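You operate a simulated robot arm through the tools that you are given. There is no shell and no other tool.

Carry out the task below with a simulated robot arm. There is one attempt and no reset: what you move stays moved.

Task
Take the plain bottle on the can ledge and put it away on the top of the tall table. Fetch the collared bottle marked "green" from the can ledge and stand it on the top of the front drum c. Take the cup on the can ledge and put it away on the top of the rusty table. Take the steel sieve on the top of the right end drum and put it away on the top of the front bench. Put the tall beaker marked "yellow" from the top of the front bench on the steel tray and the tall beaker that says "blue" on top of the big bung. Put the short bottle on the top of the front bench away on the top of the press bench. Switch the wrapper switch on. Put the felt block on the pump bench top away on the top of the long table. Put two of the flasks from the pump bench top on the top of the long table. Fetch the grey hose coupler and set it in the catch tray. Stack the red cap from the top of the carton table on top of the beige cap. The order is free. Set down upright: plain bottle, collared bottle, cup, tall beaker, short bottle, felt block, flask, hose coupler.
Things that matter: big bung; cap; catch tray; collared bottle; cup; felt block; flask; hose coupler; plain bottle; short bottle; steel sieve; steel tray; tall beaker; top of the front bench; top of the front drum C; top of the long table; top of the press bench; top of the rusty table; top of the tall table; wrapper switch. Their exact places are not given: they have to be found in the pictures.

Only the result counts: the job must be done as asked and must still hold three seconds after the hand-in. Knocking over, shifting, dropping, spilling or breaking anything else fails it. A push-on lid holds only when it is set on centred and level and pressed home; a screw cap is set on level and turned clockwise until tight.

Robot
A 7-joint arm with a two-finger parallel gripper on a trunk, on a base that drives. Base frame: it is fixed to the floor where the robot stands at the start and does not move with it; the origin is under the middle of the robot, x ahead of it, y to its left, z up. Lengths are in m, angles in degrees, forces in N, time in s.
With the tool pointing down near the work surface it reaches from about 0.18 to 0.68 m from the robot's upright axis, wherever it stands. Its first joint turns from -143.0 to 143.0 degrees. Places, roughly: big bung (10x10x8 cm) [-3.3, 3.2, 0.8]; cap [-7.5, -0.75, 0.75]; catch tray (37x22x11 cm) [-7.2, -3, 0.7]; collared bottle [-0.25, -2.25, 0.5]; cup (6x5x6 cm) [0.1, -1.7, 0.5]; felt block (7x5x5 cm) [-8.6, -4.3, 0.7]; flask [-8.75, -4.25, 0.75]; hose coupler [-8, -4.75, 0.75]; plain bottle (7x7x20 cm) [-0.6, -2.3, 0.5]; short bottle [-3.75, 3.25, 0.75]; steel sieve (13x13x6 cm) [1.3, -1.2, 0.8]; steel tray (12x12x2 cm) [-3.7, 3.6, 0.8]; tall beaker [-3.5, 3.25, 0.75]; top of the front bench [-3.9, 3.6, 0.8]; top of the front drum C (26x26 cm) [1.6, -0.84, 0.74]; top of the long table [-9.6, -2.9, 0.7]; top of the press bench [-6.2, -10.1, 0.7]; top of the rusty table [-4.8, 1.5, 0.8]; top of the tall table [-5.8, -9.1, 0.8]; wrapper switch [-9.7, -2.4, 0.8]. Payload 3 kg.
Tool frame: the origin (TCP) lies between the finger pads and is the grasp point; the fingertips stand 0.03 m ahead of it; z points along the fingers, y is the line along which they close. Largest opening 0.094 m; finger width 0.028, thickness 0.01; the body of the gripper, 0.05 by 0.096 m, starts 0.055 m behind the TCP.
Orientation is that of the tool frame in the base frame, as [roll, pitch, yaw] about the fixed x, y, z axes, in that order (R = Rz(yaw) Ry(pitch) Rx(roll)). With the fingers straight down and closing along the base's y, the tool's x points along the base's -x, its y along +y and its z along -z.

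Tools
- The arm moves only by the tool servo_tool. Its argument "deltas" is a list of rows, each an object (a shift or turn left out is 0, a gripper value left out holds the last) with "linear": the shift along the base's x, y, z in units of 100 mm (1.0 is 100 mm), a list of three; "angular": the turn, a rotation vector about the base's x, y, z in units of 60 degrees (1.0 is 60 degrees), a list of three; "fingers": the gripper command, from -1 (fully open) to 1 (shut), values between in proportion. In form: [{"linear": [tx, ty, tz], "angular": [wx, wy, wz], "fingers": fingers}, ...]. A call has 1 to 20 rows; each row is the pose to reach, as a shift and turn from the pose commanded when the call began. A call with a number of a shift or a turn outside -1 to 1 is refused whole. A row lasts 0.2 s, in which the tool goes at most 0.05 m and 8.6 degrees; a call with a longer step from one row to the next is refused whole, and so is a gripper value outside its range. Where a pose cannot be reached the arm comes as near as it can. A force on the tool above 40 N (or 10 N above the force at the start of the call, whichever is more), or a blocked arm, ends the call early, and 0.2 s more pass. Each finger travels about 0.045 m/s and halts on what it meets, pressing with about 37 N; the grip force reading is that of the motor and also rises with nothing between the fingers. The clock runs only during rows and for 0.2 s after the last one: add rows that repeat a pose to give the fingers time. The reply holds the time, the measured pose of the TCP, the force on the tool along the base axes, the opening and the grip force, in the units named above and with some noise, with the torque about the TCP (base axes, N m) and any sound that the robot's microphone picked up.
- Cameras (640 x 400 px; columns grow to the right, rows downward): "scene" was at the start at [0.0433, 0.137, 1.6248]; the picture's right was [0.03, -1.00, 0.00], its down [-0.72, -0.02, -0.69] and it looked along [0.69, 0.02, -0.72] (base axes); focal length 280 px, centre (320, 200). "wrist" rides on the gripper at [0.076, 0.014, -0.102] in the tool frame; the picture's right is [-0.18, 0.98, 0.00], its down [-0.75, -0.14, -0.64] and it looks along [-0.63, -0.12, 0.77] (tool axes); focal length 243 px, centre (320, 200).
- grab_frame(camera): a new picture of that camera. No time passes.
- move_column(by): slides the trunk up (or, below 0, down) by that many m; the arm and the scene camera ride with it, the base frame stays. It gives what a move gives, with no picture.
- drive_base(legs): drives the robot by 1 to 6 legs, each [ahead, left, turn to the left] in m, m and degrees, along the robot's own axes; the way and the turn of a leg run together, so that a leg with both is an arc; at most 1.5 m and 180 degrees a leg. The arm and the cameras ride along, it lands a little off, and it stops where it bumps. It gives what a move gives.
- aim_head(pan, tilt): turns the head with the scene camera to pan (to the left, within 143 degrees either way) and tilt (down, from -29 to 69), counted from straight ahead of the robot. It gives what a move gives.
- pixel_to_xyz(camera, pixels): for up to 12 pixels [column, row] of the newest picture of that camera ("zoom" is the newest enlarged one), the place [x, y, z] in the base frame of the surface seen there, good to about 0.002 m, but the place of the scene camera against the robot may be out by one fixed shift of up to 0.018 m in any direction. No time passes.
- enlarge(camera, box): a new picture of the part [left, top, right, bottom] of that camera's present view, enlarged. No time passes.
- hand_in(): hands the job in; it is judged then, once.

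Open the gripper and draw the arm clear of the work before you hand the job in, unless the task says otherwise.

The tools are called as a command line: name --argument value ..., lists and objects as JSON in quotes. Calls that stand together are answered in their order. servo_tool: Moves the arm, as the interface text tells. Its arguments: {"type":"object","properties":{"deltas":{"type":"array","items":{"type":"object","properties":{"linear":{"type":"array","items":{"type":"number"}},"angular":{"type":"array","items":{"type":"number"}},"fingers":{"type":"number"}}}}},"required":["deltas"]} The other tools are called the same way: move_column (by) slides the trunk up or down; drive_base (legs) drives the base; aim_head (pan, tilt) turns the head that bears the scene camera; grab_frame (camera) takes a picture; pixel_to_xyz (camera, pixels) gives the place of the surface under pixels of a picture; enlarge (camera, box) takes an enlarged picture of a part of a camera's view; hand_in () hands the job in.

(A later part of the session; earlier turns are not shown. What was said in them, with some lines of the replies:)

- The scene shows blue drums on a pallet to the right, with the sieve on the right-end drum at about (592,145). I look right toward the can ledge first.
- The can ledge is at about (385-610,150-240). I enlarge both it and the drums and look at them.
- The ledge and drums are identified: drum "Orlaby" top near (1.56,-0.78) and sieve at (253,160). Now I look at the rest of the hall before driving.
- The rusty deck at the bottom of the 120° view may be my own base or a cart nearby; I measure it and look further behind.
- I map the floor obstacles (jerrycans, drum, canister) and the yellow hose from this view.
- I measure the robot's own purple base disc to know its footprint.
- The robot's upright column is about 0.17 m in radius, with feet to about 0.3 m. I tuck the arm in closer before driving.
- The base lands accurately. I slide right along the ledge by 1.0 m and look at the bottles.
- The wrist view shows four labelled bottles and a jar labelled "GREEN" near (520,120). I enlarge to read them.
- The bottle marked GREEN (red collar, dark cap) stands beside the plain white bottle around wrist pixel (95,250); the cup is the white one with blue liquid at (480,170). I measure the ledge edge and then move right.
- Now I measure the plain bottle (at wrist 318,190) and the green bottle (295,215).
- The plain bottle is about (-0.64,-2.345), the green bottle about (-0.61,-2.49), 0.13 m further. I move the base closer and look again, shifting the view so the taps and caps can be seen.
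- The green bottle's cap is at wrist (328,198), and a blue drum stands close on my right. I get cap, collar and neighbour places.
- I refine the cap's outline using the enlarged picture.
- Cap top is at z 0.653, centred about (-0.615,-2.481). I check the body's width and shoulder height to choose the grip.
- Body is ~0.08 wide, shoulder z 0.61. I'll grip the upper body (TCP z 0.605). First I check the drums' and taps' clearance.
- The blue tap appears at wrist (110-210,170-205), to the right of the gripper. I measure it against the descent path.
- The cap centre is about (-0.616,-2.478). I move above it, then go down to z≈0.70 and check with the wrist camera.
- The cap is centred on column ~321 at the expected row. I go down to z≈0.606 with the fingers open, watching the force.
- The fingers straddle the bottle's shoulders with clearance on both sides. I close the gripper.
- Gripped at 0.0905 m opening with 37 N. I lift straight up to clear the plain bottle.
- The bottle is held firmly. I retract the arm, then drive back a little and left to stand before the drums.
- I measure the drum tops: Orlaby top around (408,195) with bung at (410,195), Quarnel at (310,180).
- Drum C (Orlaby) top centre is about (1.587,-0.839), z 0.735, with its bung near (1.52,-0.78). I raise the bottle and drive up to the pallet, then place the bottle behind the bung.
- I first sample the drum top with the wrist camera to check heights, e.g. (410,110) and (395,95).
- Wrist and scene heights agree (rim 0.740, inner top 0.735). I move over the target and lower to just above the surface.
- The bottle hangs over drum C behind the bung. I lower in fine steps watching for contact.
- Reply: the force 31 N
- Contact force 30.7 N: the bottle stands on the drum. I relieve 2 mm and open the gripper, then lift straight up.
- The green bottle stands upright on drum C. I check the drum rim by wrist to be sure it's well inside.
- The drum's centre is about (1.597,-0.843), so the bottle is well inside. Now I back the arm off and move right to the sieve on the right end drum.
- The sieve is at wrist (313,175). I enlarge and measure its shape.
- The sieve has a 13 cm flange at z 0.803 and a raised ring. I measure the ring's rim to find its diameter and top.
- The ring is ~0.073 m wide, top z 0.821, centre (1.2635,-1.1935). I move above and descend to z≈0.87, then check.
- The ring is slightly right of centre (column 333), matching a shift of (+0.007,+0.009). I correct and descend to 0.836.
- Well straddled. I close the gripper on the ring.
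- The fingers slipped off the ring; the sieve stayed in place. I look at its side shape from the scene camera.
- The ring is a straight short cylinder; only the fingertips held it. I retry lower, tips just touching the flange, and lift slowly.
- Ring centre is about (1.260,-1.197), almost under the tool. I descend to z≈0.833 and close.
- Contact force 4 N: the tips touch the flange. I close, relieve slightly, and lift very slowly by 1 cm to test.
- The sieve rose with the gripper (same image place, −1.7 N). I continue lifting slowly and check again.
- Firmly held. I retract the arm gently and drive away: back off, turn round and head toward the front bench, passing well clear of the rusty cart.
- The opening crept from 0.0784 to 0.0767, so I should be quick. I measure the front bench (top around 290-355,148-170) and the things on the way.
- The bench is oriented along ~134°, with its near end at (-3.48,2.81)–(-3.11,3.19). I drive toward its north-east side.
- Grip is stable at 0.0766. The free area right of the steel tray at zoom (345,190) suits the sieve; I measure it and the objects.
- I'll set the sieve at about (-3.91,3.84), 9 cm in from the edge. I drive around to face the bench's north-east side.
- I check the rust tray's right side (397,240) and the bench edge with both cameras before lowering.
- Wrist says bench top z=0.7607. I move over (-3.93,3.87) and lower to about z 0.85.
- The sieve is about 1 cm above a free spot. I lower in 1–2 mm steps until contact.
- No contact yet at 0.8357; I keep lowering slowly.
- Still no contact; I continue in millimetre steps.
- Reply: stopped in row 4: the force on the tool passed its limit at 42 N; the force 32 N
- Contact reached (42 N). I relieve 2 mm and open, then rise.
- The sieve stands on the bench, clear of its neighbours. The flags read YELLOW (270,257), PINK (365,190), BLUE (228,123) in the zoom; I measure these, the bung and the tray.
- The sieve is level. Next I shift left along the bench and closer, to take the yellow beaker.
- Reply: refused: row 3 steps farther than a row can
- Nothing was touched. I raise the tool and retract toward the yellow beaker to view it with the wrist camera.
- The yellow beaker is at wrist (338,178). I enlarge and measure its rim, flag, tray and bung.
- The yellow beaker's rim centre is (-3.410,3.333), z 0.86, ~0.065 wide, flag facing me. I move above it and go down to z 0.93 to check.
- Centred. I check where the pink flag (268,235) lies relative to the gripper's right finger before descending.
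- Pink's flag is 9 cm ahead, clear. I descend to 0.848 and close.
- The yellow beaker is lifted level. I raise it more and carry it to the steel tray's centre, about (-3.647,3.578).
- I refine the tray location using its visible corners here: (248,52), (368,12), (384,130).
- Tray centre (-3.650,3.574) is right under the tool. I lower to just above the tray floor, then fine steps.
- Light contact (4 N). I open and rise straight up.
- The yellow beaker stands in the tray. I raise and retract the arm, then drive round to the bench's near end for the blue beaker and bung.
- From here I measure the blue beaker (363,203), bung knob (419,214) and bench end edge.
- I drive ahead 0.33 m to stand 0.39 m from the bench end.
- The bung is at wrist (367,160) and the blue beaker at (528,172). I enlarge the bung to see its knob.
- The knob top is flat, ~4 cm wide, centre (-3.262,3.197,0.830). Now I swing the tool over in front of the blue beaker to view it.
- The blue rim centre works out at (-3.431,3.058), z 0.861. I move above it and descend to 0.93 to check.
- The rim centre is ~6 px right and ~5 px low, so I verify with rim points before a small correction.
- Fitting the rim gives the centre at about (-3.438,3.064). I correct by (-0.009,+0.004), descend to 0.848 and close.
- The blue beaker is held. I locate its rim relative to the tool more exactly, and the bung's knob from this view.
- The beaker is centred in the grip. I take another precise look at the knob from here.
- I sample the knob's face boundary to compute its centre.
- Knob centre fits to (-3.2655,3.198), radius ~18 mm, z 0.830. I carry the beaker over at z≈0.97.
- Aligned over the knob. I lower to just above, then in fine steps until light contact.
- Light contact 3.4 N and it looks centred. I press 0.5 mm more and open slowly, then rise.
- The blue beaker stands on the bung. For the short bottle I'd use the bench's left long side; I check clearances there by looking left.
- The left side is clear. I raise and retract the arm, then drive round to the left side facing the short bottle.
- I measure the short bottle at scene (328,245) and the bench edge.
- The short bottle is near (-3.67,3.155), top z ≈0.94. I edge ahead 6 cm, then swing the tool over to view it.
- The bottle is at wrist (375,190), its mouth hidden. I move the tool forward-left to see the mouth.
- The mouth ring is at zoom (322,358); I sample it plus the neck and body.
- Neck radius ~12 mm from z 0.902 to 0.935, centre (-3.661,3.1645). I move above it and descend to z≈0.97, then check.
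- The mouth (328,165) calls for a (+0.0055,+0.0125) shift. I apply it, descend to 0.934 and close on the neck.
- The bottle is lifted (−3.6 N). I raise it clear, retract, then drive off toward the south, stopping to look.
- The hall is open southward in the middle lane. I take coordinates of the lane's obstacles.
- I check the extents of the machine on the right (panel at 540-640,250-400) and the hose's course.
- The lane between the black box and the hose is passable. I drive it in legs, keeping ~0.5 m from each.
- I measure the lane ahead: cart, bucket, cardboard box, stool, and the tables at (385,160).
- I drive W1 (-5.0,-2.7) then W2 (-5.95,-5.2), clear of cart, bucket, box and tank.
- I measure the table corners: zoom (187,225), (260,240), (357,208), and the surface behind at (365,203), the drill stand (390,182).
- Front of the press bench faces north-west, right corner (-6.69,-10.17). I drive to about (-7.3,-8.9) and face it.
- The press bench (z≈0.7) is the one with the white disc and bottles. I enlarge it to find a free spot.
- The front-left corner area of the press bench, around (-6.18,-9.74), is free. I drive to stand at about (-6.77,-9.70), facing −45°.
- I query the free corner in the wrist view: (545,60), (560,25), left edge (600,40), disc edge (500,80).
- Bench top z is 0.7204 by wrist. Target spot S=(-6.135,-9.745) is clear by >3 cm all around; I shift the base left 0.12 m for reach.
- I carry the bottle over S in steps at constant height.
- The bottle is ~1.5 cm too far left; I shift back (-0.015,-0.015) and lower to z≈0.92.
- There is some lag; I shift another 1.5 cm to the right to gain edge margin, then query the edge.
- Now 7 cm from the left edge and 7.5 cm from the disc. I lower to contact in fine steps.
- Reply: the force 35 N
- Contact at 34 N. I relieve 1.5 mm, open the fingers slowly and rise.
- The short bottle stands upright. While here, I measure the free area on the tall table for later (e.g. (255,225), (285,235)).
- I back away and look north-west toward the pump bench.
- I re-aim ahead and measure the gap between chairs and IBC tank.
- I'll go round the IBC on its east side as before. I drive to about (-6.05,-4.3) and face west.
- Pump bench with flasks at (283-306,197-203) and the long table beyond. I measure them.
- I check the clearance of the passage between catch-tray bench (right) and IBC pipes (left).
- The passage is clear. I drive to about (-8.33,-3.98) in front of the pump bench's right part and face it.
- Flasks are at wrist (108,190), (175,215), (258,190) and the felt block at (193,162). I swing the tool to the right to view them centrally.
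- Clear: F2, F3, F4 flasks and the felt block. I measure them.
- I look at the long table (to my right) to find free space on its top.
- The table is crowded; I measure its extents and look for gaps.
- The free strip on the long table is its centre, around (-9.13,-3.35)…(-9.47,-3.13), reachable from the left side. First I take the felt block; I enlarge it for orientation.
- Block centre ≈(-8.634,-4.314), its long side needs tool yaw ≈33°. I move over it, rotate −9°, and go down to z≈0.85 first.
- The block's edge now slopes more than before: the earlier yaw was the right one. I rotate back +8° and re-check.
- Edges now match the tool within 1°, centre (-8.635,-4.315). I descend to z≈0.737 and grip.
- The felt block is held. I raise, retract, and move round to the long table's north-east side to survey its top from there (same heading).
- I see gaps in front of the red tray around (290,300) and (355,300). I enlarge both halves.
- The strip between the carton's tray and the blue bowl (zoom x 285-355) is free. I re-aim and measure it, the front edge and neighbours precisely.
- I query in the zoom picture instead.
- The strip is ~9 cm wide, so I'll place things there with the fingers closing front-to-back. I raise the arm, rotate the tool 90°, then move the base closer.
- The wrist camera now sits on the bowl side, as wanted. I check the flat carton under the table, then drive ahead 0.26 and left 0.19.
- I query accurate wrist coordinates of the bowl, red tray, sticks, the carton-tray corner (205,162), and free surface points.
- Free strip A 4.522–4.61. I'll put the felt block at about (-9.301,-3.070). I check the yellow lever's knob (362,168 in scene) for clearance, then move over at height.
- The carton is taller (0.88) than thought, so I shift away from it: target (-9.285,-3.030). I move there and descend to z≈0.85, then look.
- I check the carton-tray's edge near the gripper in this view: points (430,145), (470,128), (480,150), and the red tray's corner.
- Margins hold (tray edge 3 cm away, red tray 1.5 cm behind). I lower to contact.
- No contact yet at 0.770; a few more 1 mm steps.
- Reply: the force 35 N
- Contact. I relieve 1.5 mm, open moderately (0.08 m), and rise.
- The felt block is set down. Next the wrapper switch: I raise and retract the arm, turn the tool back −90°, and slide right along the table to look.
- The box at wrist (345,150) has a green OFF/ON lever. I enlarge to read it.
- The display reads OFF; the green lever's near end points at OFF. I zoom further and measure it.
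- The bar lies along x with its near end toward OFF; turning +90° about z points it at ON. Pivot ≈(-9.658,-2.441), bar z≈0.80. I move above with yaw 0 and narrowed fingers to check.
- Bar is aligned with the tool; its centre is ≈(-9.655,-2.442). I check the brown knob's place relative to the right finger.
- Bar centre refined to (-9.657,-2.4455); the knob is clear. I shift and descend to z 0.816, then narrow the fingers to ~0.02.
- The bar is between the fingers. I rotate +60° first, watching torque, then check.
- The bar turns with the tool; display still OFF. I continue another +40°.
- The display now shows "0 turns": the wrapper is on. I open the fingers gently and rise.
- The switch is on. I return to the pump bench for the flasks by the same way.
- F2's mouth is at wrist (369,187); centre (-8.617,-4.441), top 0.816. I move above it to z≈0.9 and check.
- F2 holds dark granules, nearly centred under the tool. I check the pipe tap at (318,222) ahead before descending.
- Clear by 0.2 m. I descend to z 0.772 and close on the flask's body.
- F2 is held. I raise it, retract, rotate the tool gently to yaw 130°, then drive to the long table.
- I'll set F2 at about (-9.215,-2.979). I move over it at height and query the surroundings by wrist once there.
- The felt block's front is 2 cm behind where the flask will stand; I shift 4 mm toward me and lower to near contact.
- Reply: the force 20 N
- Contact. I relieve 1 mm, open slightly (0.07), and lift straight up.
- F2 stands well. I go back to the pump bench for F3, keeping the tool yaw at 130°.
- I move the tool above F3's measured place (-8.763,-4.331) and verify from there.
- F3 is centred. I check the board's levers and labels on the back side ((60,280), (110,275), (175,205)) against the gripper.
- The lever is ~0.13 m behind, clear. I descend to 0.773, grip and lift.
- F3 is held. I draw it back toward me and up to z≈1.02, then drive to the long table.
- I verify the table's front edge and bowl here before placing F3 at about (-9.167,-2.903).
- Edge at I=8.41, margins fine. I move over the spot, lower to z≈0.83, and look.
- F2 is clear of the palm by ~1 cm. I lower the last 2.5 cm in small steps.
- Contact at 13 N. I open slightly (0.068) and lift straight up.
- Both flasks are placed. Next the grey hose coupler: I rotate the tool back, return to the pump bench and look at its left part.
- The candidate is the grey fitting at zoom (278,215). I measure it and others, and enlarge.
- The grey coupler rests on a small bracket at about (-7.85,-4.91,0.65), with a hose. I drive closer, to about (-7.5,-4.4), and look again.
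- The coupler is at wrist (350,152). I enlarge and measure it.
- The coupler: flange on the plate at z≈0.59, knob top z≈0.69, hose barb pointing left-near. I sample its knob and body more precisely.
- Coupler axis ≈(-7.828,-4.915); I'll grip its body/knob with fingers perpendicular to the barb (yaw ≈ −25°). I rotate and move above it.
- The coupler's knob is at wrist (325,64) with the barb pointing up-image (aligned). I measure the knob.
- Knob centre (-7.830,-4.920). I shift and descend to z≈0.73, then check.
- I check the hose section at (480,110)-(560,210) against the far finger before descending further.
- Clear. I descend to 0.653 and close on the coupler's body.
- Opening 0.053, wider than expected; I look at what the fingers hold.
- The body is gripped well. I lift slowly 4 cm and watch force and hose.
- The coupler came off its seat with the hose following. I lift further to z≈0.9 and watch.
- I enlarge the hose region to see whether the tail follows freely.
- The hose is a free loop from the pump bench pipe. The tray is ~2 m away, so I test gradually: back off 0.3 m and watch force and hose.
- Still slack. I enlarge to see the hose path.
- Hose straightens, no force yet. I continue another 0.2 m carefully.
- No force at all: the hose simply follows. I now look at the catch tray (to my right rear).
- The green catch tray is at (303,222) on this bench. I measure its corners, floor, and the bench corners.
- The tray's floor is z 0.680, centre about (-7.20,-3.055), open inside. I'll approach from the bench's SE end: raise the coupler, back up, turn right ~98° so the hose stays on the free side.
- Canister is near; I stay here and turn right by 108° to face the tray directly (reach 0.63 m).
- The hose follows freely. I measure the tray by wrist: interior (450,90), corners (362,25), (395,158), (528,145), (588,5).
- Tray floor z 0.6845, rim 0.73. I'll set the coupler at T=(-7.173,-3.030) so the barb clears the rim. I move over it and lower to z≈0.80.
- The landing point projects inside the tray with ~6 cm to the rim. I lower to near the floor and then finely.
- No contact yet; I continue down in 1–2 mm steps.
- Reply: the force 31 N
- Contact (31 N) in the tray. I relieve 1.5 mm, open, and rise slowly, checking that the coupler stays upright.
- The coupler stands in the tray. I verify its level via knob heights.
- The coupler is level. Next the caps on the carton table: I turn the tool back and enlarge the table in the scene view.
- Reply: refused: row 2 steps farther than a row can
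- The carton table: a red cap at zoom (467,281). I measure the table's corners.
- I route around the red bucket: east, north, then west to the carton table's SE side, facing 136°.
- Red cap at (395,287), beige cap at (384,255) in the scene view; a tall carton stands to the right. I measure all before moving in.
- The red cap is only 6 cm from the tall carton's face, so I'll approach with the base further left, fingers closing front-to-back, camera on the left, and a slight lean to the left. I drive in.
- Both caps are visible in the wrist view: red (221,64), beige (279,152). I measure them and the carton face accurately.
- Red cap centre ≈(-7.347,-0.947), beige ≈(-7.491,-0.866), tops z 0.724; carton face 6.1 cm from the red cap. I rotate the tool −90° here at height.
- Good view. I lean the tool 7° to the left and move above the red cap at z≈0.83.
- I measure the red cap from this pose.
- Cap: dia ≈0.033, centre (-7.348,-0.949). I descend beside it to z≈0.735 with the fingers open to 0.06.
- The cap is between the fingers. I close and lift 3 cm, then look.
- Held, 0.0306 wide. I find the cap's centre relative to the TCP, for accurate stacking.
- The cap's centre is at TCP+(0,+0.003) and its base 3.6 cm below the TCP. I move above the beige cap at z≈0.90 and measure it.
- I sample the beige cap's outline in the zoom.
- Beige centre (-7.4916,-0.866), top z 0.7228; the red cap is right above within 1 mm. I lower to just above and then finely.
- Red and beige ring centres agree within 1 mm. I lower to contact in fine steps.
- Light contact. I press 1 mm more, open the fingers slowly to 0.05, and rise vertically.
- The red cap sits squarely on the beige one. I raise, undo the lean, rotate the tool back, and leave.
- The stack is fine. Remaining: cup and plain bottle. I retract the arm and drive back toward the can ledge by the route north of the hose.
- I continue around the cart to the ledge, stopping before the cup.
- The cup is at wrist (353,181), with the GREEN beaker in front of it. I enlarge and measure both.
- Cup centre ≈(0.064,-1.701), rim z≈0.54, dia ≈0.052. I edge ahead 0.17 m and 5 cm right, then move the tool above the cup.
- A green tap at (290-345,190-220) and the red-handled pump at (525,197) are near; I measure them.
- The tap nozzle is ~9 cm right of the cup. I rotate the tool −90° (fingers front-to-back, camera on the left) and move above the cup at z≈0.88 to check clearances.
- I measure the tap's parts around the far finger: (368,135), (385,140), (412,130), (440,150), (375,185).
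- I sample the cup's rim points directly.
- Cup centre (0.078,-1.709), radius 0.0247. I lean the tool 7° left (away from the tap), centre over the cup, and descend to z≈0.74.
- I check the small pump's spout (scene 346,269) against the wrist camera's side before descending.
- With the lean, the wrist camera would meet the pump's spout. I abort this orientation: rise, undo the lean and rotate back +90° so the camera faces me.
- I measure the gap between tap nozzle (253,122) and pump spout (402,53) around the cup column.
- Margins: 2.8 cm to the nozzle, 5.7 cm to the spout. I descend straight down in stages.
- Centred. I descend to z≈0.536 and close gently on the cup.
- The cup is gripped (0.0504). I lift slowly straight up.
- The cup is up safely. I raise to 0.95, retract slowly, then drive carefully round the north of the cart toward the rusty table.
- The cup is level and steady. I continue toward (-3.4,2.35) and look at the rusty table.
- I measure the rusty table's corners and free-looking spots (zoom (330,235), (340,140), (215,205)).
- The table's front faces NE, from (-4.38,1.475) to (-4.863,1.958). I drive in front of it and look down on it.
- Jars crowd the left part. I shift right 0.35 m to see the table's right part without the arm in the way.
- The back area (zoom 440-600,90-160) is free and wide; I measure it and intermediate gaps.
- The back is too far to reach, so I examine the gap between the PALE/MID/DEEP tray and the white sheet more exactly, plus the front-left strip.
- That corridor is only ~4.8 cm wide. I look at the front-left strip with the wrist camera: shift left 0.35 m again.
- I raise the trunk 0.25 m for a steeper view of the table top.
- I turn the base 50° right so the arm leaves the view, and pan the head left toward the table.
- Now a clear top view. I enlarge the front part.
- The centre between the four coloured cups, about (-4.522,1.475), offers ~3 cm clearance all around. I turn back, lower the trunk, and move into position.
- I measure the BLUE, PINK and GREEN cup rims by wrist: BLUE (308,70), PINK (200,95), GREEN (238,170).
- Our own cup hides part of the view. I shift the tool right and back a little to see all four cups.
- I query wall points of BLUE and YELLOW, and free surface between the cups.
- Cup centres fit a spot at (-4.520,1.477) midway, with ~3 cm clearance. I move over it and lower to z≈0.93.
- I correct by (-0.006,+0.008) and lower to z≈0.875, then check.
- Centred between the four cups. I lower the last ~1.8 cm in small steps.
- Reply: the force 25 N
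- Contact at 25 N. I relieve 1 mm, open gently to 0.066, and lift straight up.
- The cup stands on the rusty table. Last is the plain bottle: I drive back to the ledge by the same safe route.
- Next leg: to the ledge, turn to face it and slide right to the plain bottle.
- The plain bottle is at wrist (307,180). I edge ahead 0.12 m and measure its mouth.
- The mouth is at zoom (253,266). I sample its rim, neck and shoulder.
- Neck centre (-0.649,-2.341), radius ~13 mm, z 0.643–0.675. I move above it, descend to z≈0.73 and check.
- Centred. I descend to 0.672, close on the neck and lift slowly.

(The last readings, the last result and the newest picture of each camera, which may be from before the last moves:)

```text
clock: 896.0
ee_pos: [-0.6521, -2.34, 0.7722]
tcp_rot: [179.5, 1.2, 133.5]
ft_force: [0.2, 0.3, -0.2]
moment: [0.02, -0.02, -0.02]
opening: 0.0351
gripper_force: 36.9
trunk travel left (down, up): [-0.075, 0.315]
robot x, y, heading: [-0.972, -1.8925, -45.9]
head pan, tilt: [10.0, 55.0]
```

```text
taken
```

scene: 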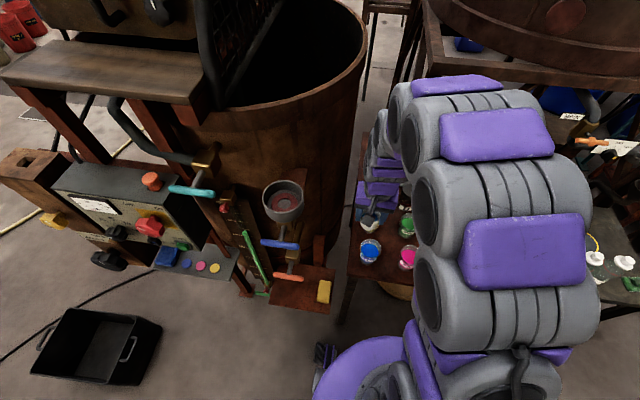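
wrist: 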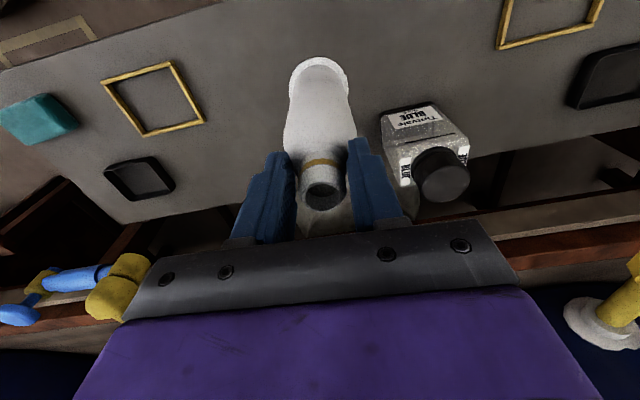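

Opening 0.035 — fingertips bear on the shoulder. I check that the bottle really lifted by measuring its base height.

pixel_to_xyz --camera "wrist" --pixels '[[318, 64], [345, 80], [320, 120], [322, 190], [322, 205], [310, 165]]'

enlarge --camera "wrist" --box '[250, 130, 400, 250]'

```text
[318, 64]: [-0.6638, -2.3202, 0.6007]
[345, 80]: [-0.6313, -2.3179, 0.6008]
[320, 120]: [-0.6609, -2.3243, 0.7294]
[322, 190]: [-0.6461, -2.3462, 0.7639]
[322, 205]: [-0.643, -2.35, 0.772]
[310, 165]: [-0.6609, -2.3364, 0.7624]
```

```text
3.33 times, centred on (325, 190) of wrist
```

zoom: 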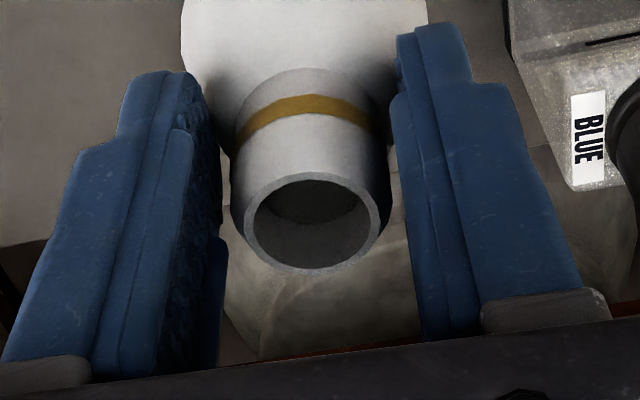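

It lifted, but held only by the tips on the shoulder. I set it back down and regrip ~9 mm higher, on the neck proper.

servo_tool --deltas '[{"linear": [0, 0, -0.3]}, {"linear": [0, 0, -0.6]}, {"linear": [0, 0, -0.85]}, {"linear": [0, 0, -0.95]}, {"linear": [0, 0, -0.98]}, {"linear": [0, 0, -1.0]}]'

servo_tool --deltas '[{"fingers": 0.1}, {"fingers": -0.2}, {"fingers": -0.4}, {"linear": [0, 0, 0.09], "fingers": -0.4}, {"linear": [0, 0, 0.09], "fingers": 0.2}, {"linear": [0, 0, 0.09], "fingers": 0.6}, {"linear": [0, 0, 0.09], "fingers": 1}, {"linear": [0, 0, 0.09], "fingers": 1}, {"linear": [0, 0, 0.09], "fingers": 1}]'

grab_frame --camera "wrist"

```text
clock: 897.4
ee_pos: [-0.6509, -2.3407, 0.6743]
tcp_rot: [179.5, 1.3, 133.5]
ft_force: [-0.1, 0.7, 0.8]
moment: [0.03, 0.1, 0.01]
opening: 0.0345
gripper_force: 37.3
trunk travel left (down, up): [-0.075, 0.315]
robot x, y, heading: [-0.9715, -1.9011, -45.9]
head pan, tilt: [10.0, 55.0]
```

```text
clock: 899.4
ee_pos: [-0.6505, -2.3393, 0.6814]
tcp_rot: [179.4, 1.3, 133.5]
ft_force: [-0.4, -0.5, 3.0]
moment: [-0.18, 0.16, 0.0]
opening: 0.0252
gripper_force: 37.1
trunk travel left (down, up): [-0.075, 0.315]
robot x, y, heading: [-0.9729, -1.8994, -45.6]
head pan, tilt: [10.0, 55.0]
```

```text
taken
```

wrist: 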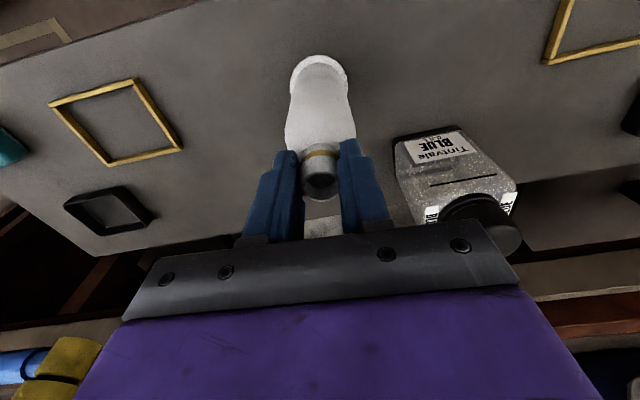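

Now gripped on the neck (0.0252). I lift slowly to carrying height and retract.

servo_tool --deltas '[{"linear": [0, 0, 0.03]}, {"linear": [0, 0, 0.1]}, {"linear": [0, 0, 0.3]}, {"linear": [0, 0, 0.6]}, {"linear": [0, 0, 1.0]}]'

servo_tool --deltas '[{"linear": [0, 0, 0.3]}, {"linear": [0, 0, 0.6]}, {"linear": [0, 0, 1.0]}]'

servo_tool --deltas '[{"linear": [0, 0, 0.3]}, {"linear": [-0.2, 0.2, 0.6]}, {"linear": [-0.5, 0.5, 0.9]}, {"linear": [-0.8, 0.8, 1.0]}, {"linear": [-1.0, 1.0, 1.0]}]'

servo_tool --deltas '[{"linear": [0, 0, 0.3]}, {"linear": [0, 0, 0.7]}]'

grab_frame --camera "wrist"

```text
clock: 900.6
ee_pos: [-0.6507, -2.3388, 0.7815]
tcp_rot: [179.5, 1.2, 133.4]
ft_force: [-0.7, 0.1, -0.4]
moment: [-0.01, -0.01, 0.0]
opening: 0.0253
gripper_force: 37.5
trunk travel left (down, up): [-0.075, 0.315]
robot x, y, heading: [-0.9712, -1.8952, -45.7]
head pan, tilt: [10.0, 55.0]
```

```text
clock: 901.4
ee_pos: [-0.6492, -2.3395, 0.8823]
tcp_rot: [179.4, 1.2, 133.5]
ft_force: [-0.1, 0.0, -0.8]
moment: [0.0, 0.0, -0.01]
opening: 0.0252
gripper_force: 36.7
trunk travel left (down, up): [-0.075, 0.315]
robot x, y, heading: [-0.9708, -1.8992, -45.8]
head pan, tilt: [10.0, 55.0]
```

```text
refused: row 3 steps farther than a row can; nothing moved
```

```text
clock: 902.0
ee_pos: [-0.6486, -2.3397, 0.9537]
tcp_rot: [179.4, 1.3, 133.4]
ft_force: [-0.2, 0.1, -1.2]
moment: [0.0, -0.02, 0.03]
opening: 0.0251
gripper_force: 36.8
trunk travel left (down, up): [-0.075, 0.315]
robot x, y, heading: [-0.9705, -1.8943, -45.9]
head pan, tilt: [10.0, 55.0]
```

```text
taken
```

wrist: 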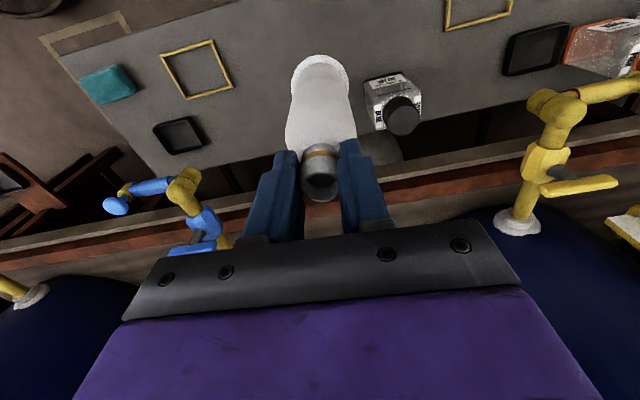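

The bottle hangs straight. I raise it to z≈1.05 and retract.

servo_tool --deltas '[{"linear": [0, 0, 0.4]}, {"linear": [0, 0, 0.8]}, {"linear": [-0.2, 0.2, 1.0]}, {"linear": [-0.5, 0.5, 1.0]}, {"linear": [-0.8, 0.8, 1.0]}, {"linear": [-1.0, 1.0, 1.0]}]'

drive_base --legs '[[-0.1, 0, 0], [0, 0.75, 0], [0, 0.72, 0]]'

```text
clock: 903.4
ee_pos: [-0.7502, -2.2399, 1.0515]
tcp_rot: [179.5, 1.2, 133.6]
ft_force: [0.8, -0.1, -1.4]
moment: [0.0, 0.03, -0.02]
opening: 0.0252
gripper_force: 37.0
trunk travel left (down, up): [-0.075, 0.315]
robot x, y, heading: [-0.9727, -1.9005, -45.8]
head pan, tilt: [10.0, 55.0]
```

```text
clock: 911.7
ee_pos: [0.2293, -1.1629, 1.0522]
tcp_rot: [179.4, 1.2, 132.6]
ft_force: [-0.6, 1.0, -0.9]
moment: [-0.01, -0.01, 0.01]
opening: 0.025
gripper_force: 37.3
trunk travel left (down, up): [-0.075, 0.315]
robot x, y, heading: [0.0172, -0.8137, -46.6]
head pan, tilt: [10.0, 55.0]
```

I take the northern route again with the bottle.

drive_base --legs '[[-0.167, 0.63, 0], [-0.668, 0.632, 0], [-0.668, 0.632, 0], [0, 0, -148.4], [0.8, 0, 0], [0.8, 0, 0]]'

grab_frame --camera "wrist"

```text
clock: 938.1
ee_pos: [-1.5196, 2.2447, 1.0523]
tcp_rot: [179.5, 1.3, -18.2]
ft_force: [0.1, -0.8, -0.6]
moment: [-0.01, -0.03, 0.01]
opening: 0.025
gripper_force: 37.2
trunk travel left (down, up): [-0.075, 0.315]
robot x, y, heading: [-1.1616, 2.0504, 162.9]
head pan, tilt: [10.0, 55.0]
```

```text
taken
```

wrist: 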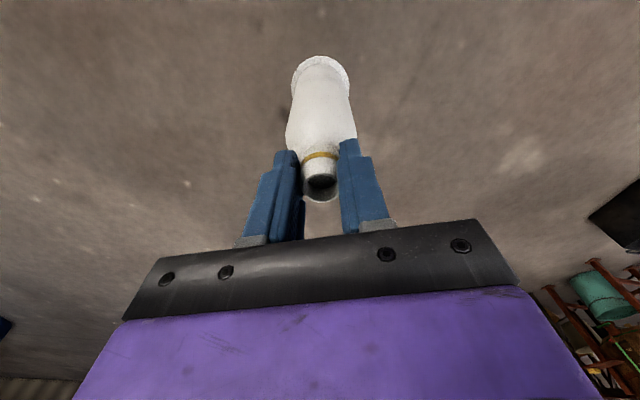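

Steady. I continue through the lane past the black box.

drive_base --legs '[[0, 0, 49.5], [1.5, 0, 0], [0, 0, 47.3], [0.95, 0, 0], [0, 0, -66.7], [0.98, 0, 0]]'

```text
clock: 962.1
ee_pos: [-3.9773, 0.081, 1.0508]
tcp_rot: [179.5, 1.3, 11.9]
ft_force: [0.1, 0.5, -1.6]
moment: [-0.01, -0.02, -0.02]
opening: 0.0249
gripper_force: 37.3
trunk travel left (down, up): [-0.075, 0.315]
robot x, y, heading: [-3.5717, 0.0881, -167.7]
head pan, tilt: [10.0, 55.0]
```

I go on along W1 and W2 toward the tall table.

drive_base --legs '[[0, 0, 26.8], [1.379, 0, 0], [0, 0, 40.3], [0.98, 0, 0], [0.97, 0, 0], [0, 0, -10.2]]'

drive_base --legs '[[1.34, 0, 0], [1.33, 0, 0], [0, 0, 1.5], [1.4, 0, 0], [1.4, 0, 0], [1.0, 0, 0]]'

grab_frame --camera "wrist"

```text
clock: 982.3
ee_pos: [-5.1291, -3.0767, 1.0525]
tcp_rot: [179.6, 1.3, 70.1]
ft_force: [0.2, -1.2, -0.7]
moment: [-0.01, 0.0, -0.05]
opening: 0.0251
gripper_force: 37.0
trunk travel left (down, up): [-0.075, 0.315]
robot x, y, heading: [-4.9257, -2.7225, -109.1]
head pan, tilt: [10.0, 55.0]
```

```text
clock: 1013.7
ee_pos: [-7.1209, -9.2636, 1.0521]
tcp_rot: [179.5, 1.2, 71.7]
ft_force: [0.3, 0.1, -0.7]
moment: [0.04, 0.0, 0.02]
opening: 0.0251
gripper_force: 36.7
trunk travel left (down, up): [-0.075, 0.315]
robot x, y, heading: [-6.924, -8.9078, -107.4]
head pan, tilt: [10.0, 55.0]
```

```text
taken
```

wrist: 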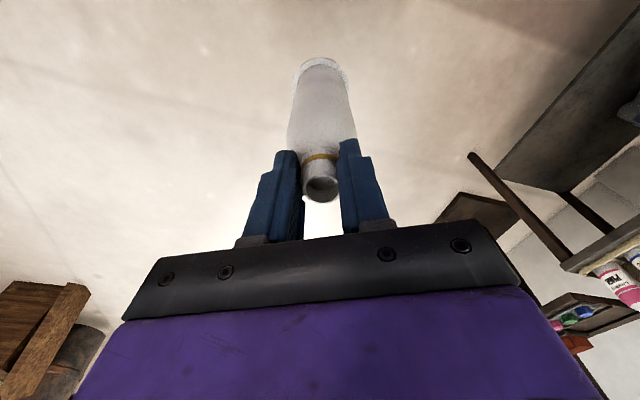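

I raise the bottle to z≈1.13, then step to the station beside the tall table's right end and turn to face it.

servo_tool --deltas '[{"linear": [0, 0, 0.3]}, {"linear": [0, 0, 0.6]}, {"linear": [0, 0, 0.85]}]'

drive_base --legs '[[0.477, 0.122, 0], [0.009, 0.3, 0], [0, 0, 100]]'

aim_head --pan 20 --tilt 45

grab_frame --camera "scene"

grab_frame --camera "wrist"

```text
clock: 1014.5
ee_pos: [-7.1209, -9.2617, 1.1372]
tcp_rot: [179.5, 1.3, 71.6]
ft_force: [0.0, -0.5, -0.5]
moment: [0.03, 0.02, -0.03]
opening: 0.0248
gripper_force: 37.0
trunk travel left (down, up): [-0.075, 0.315]
robot x, y, heading: [-6.9236, -8.9086, -107.6]
head pan, tilt: [10.0, 55.0]
```

```text
clock: 1023.3
ee_pos: [-6.2843, -9.6229, 1.1384]
tcp_rot: [179.5, 1.4, 171.8]
ft_force: [0.0, -0.4, -0.8]
moment: [0.0, 0.05, 0.01]
opening: 0.0251
gripper_force: 36.8
trunk travel left (down, up): [-0.075, 0.315]
robot x, y, heading: [-6.6664, -9.4962, -7.7]
head pan, tilt: [10.0, 55.0]
```

```text
clock: 1024.0
ee_pos: [-6.2856, -9.626, 1.1378]
tcp_rot: [179.4, 1.3, 171.8]
ft_force: [1.1, 0.0, -1.0]
moment: [0.0, 0.03, -0.01]
opening: 0.025
gripper_force: 37.1
trunk travel left (down, up): [-0.075, 0.315]
robot x, y, heading: [-6.6657, -9.4956, -7.5]
head pan, tilt: [20.0, 45.0]
```

```text
taken
```

scene: 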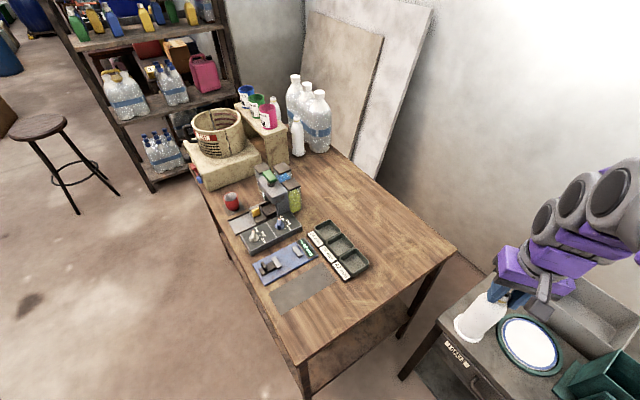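

```text
taken
```

wrist: 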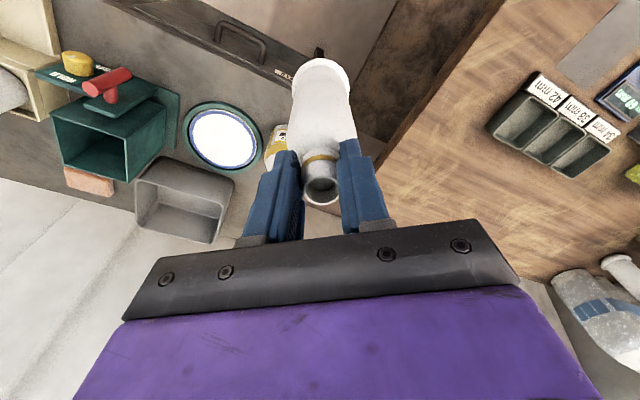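

The tall table's right end is free around scene (395,255). I measure with both cameras.

pixel_to_xyz --camera "scene" --pixels '[[395, 255], [380, 240], [410, 270], [455, 250], [302, 362], [370, 275], [345, 320], [340, 290]]'

pixel_to_xyz --camera "wrist" --pixels '[[430, 170], [480, 200], [450, 120], [500, 30], [395, 175], [380, 165], [520, 230], [480, 60], [540, 175]]'

```text
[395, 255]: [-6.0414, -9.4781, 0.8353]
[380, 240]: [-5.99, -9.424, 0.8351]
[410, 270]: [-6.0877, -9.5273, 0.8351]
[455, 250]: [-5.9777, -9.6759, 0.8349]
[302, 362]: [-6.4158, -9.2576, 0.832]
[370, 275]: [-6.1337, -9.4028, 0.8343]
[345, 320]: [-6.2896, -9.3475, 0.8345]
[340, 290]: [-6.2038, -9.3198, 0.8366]
```

```text
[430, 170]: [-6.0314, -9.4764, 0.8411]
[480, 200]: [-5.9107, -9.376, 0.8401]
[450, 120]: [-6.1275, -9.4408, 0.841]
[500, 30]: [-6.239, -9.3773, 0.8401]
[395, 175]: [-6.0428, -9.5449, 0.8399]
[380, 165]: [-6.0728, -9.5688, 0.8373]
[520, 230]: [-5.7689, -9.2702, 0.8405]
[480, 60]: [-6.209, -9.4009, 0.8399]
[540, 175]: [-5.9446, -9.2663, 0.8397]
```

Table top z 0.840. Target S=(-6.03,-9.49), 10 cm inside the edge. I carry the bottle over at height.

servo_tool --deltas '[{"linear": [0.35, 0.19, 0]}, {"linear": [0.7, 0.37, 0]}, {"linear": [1.0, 0.53, 0]}]'

servo_tool --deltas '[{"linear": [0.35, 0.19, 0]}, {"linear": [0.7, 0.37, 0]}, {"linear": [1.0, 0.53, 0]}]'

servo_tool --deltas '[{"linear": [0.28, 0.15, 0]}, {"linear": [0.55, 0.3, 0]}, {"linear": [0.55, 0.3, 0]}]'

grab_frame --camera "wrist"

grab_frame --camera "scene"

```text
clock: 1024.8
ee_pos: [-6.1826, -9.5722, 1.1374]
tcp_rot: [179.7, 1.4, 171.8]
ft_force: [0.7, 0.6, -1.3]
moment: [0.02, 0.0, -0.01]
opening: 0.0254
gripper_force: 37.1
trunk travel left (down, up): [-0.075, 0.315]
robot x, y, heading: [-6.6713, -9.4997, -7.5]
head pan, tilt: [20.0, 45.0]
```

```text
clock: 1025.6
ee_pos: [-6.0821, -9.5197, 1.138]
tcp_rot: [179.7, 1.4, 171.8]
ft_force: [-0.3, -0.2, -1.1]
moment: [0.06, -0.05, 0.01]
opening: 0.0251
gripper_force: 37.3
trunk travel left (down, up): [-0.075, 0.315]
robot x, y, heading: [-6.6721, -9.4989, -7.8]
head pan, tilt: [20.0, 45.0]
```

```text
clock: 1026.4
ee_pos: [-6.0297, -9.4894, 1.1379]
tcp_rot: [179.6, 1.4, 171.8]
ft_force: [-0.5, -0.1, -1.2]
moment: [0.01, -0.02, -0.01]
opening: 0.0252
gripper_force: 37.2
trunk travel left (down, up): [-0.075, 0.315]
robot x, y, heading: [-6.6724, -9.4964, -7.6]
head pan, tilt: [20.0, 45.0]
```

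```text
taken
```

wrist: 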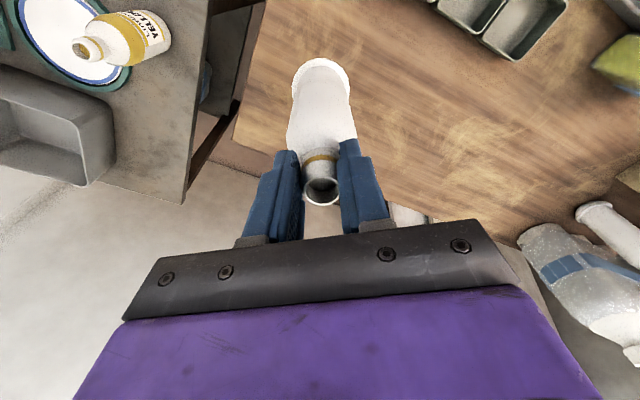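

```text
taken
```

scene: 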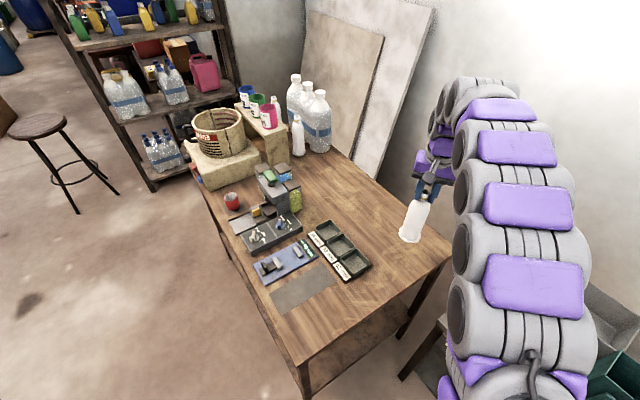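

The landing point is ~10 cm inside the edge. I lower to just above, then in fine steps.

servo_tool --deltas '[{"linear": [0, 0, -0.3]}, {"linear": [0, 0, -0.6]}, {"linear": [0, 0, -0.85]}, {"linear": [0, 0, -0.9]}, {"linear": [0, 0, -0.93]}, {"linear": [0, 0, -0.95]}, {"linear": [0, 0, -0.965]}]'

```text
clock: 1028.0
ee_pos: [-6.0315, -9.489, 1.0425]
tcp_rot: [179.6, 1.4, 171.8]
ft_force: [-1.9, -0.1, 7.0]
moment: [-0.05, 0.41, -0.03]
opening: 0.0251
gripper_force: 36.9
trunk travel left (down, up): [-0.075, 0.315]
robot x, y, heading: [-6.6696, -9.4992, -7.6]
head pan, tilt: [20.0, 45.0]
```

Contact at 7 N. I open slowly and rise straight up.

servo_tool --deltas '[{"linear": [0, 0, -0.005]}, {"linear": [0, 0, -0.005], "fingers": 0.4}, {"linear": [0, 0, -0.005], "fingers": 0.2}, {"linear": [0, 0, -0.005], "fingers": 0.0}, {"linear": [0, 0, -0.005], "fingers": -0.4}, {"linear": [0, 0, -0.005], "fingers": -0.8}, {"linear": [0, 0, -0.005], "fingers": -1}, {"linear": [0, 0, -0.005], "fingers": -1}]'

grab_frame --camera "wrist"

servo_tool --deltas '[{"linear": [0, 0, 0.1]}, {"linear": [0, 0, 0.4]}, {"linear": [0, 0, 0.8]}, {"linear": [0, 0, 1.0]}]'

grab_frame --camera "wrist"

grab_frame --camera "scene"

```text
clock: 1029.8
ee_pos: [-6.0301, -9.4889, 1.0404]
tcp_rot: [179.5, 1.4, 171.8]
ft_force: [-0.7, 0.6, -0.4]
moment: [0.01, 0.02, -0.01]
opening: 0.0942
gripper_force: 0.2
trunk travel left (down, up): [-0.075, 0.315]
robot x, y, heading: [-6.6666, -9.5006, -7.5]
head pan, tilt: [20.0, 45.0]
```

```text
taken
```

wrist: 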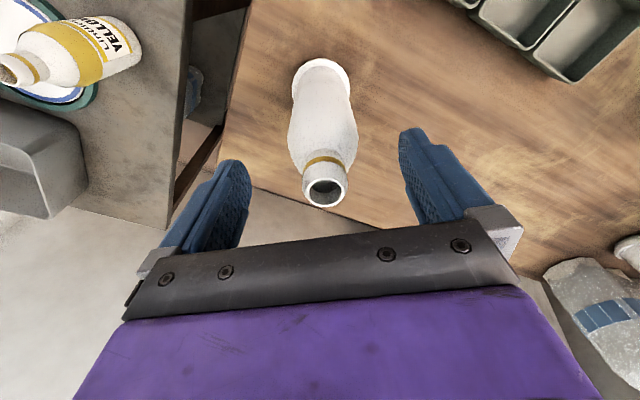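

```text
clock: 1030.8
ee_pos: [-6.0294, -9.4901, 1.1406]
tcp_rot: [179.6, 1.5, 171.8]
ft_force: [-0.7, 0.4, 0.0]
moment: [0.0, -0.01, 0.0]
opening: 0.0941
gripper_force: 0.1
trunk travel left (down, up): [-0.075, 0.315]
robot x, y, heading: [-6.6726, -9.498, -7.6]
head pan, tilt: [20.0, 45.0]
```

```text
taken
```

wrist: 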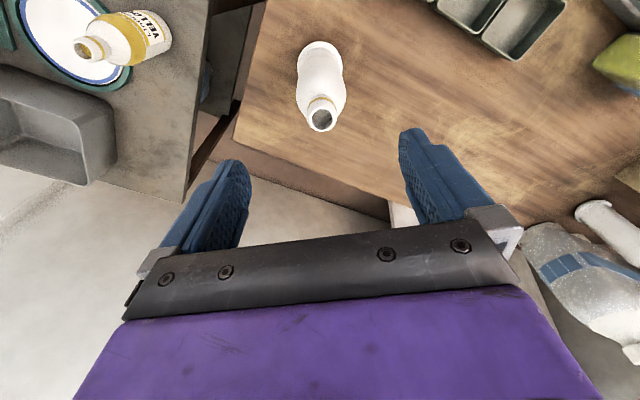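

```text
taken
```

scene: 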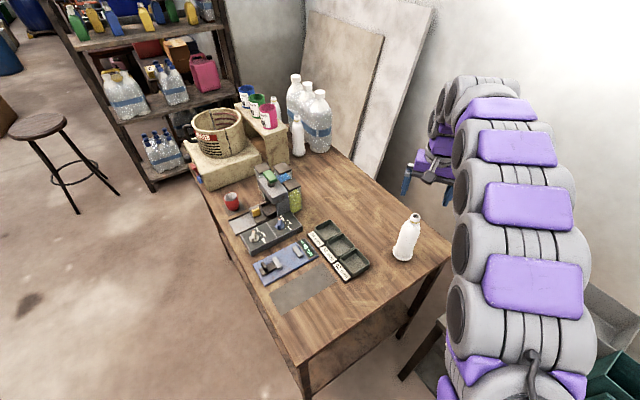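

The plain bottle stands on the tall table, and the short bottle still stands on the press bench. I draw the arm back clear of the work and back the base off.

servo_tool --deltas '[{"linear": [-0.35, 0, 0]}, {"linear": [-0.7, 0, 0]}, {"linear": [-1.0, 0, 0]}]'

servo_tool --deltas '[{"linear": [-0.35, 0, 0]}, {"linear": [-0.7, 0, 0]}, {"linear": [-1.0, 0, 0]}]'

drive_base --legs '[[-0.5, 0, 0]]'

aim_head --pan 0 --tilt 35

grab_frame --camera "scene"

```text
clock: 1031.6
ee_pos: [-6.1296, -9.489, 1.1403]
tcp_rot: [179.6, 1.5, 171.7]
ft_force: [-0.1, -0.2, 0.4]
moment: [0.01, 0.02, 0.03]
opening: 0.0939
gripper_force: 0.1
trunk travel left (down, up): [-0.075, 0.315]
robot x, y, heading: [-6.6713, -9.5004, -7.4]
head pan, tilt: [20.0, 45.0]
```

```text
clock: 1032.4
ee_pos: [-6.2328, -9.4884, 1.1409]
tcp_rot: [179.6, 1.6, 171.9]
ft_force: [0.2, -0.7, -0.1]
moment: [-0.02, 0.0, -0.01]
opening: 0.0935
gripper_force: 0.0
trunk travel left (down, up): [-0.075, 0.315]
robot x, y, heading: [-6.6673, -9.497, -7.5]
head pan, tilt: [20.0, 45.0]
```

```text
clock: 1035.4
ee_pos: [-6.7216, -9.4242, 1.1401]
tcp_rot: [179.6, 1.4, 171.6]
ft_force: [-0.4, 1.1, -0.6]
moment: [0.0, -0.01, -0.01]
opening: 0.0938
gripper_force: 0.0
trunk travel left (down, up): [-0.075, 0.315]
robot x, y, heading: [-7.1603, -9.4329, -7.8]
head pan, tilt: [20.0, 45.0]
```

```text
clock: 1036.2
ee_pos: [-6.7222, -9.4239, 1.1415]
tcp_rot: [179.6, 1.4, 171.6]
ft_force: [-0.6, -0.6, 0.0]
moment: [0.01, -0.04, 0.0]
opening: 0.0939
gripper_force: 0.1
trunk travel left (down, up): [-0.075, 0.315]
robot x, y, heading: [-7.1573, -9.4323, -7.7]
head pan, tilt: [0.0, 35.0]
```

```text
taken
```

scene: 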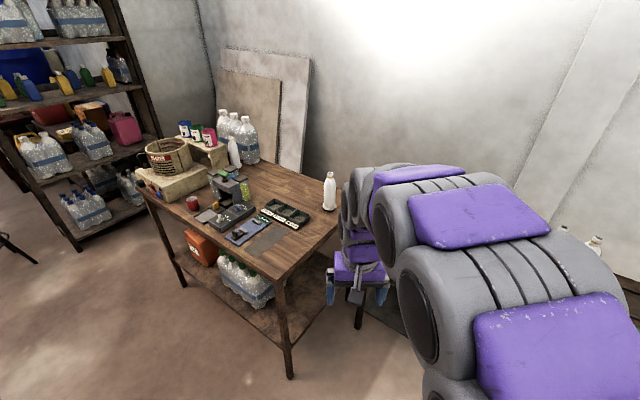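

All items are placed, the gripper is open and the arm is clear: the plain bottle stands at (328,190) on the tall table. I hand the job in.

hand_in

```text
The job is handed in.
```

I finished every part of the task and handed the job in. I don't have the judge's result.

- **Plain bottle:** standing on the top of the tall table, near its right end.
- **Collared bottle "green":** standing on front drum C, behind the bung.
- **Cup:** standing on the rusty table, between the four coloured cups. The liquid stayed in.
- **Steel sieve:** lying level on the front bench, to the right of the steel tray. My first grip slipped off without lifting it, and the second held.
- **Tall beakers:** "yellow" is in the steel tray and "blue" is on the knob of the big bung.
- **Short bottle:** standing on the press bench, near its front left corner.
- **Wrapper switch:** on. The display changed from OFF to "0 turns".
- **Felt block and two flasks:** the block and flasks F2 and F3 are on the long table, in the strip beside the carton.
- **Grey hose coupler:** standing level in the green catch tray. Its hose followed without pulling.
- **Caps:** the red cap is on top of the beige cap.

I checked each item by camera right after placing it. The plain bottle and the short bottle also got a late look. I did not go back to look at the rest. I saw no contact with anything else.
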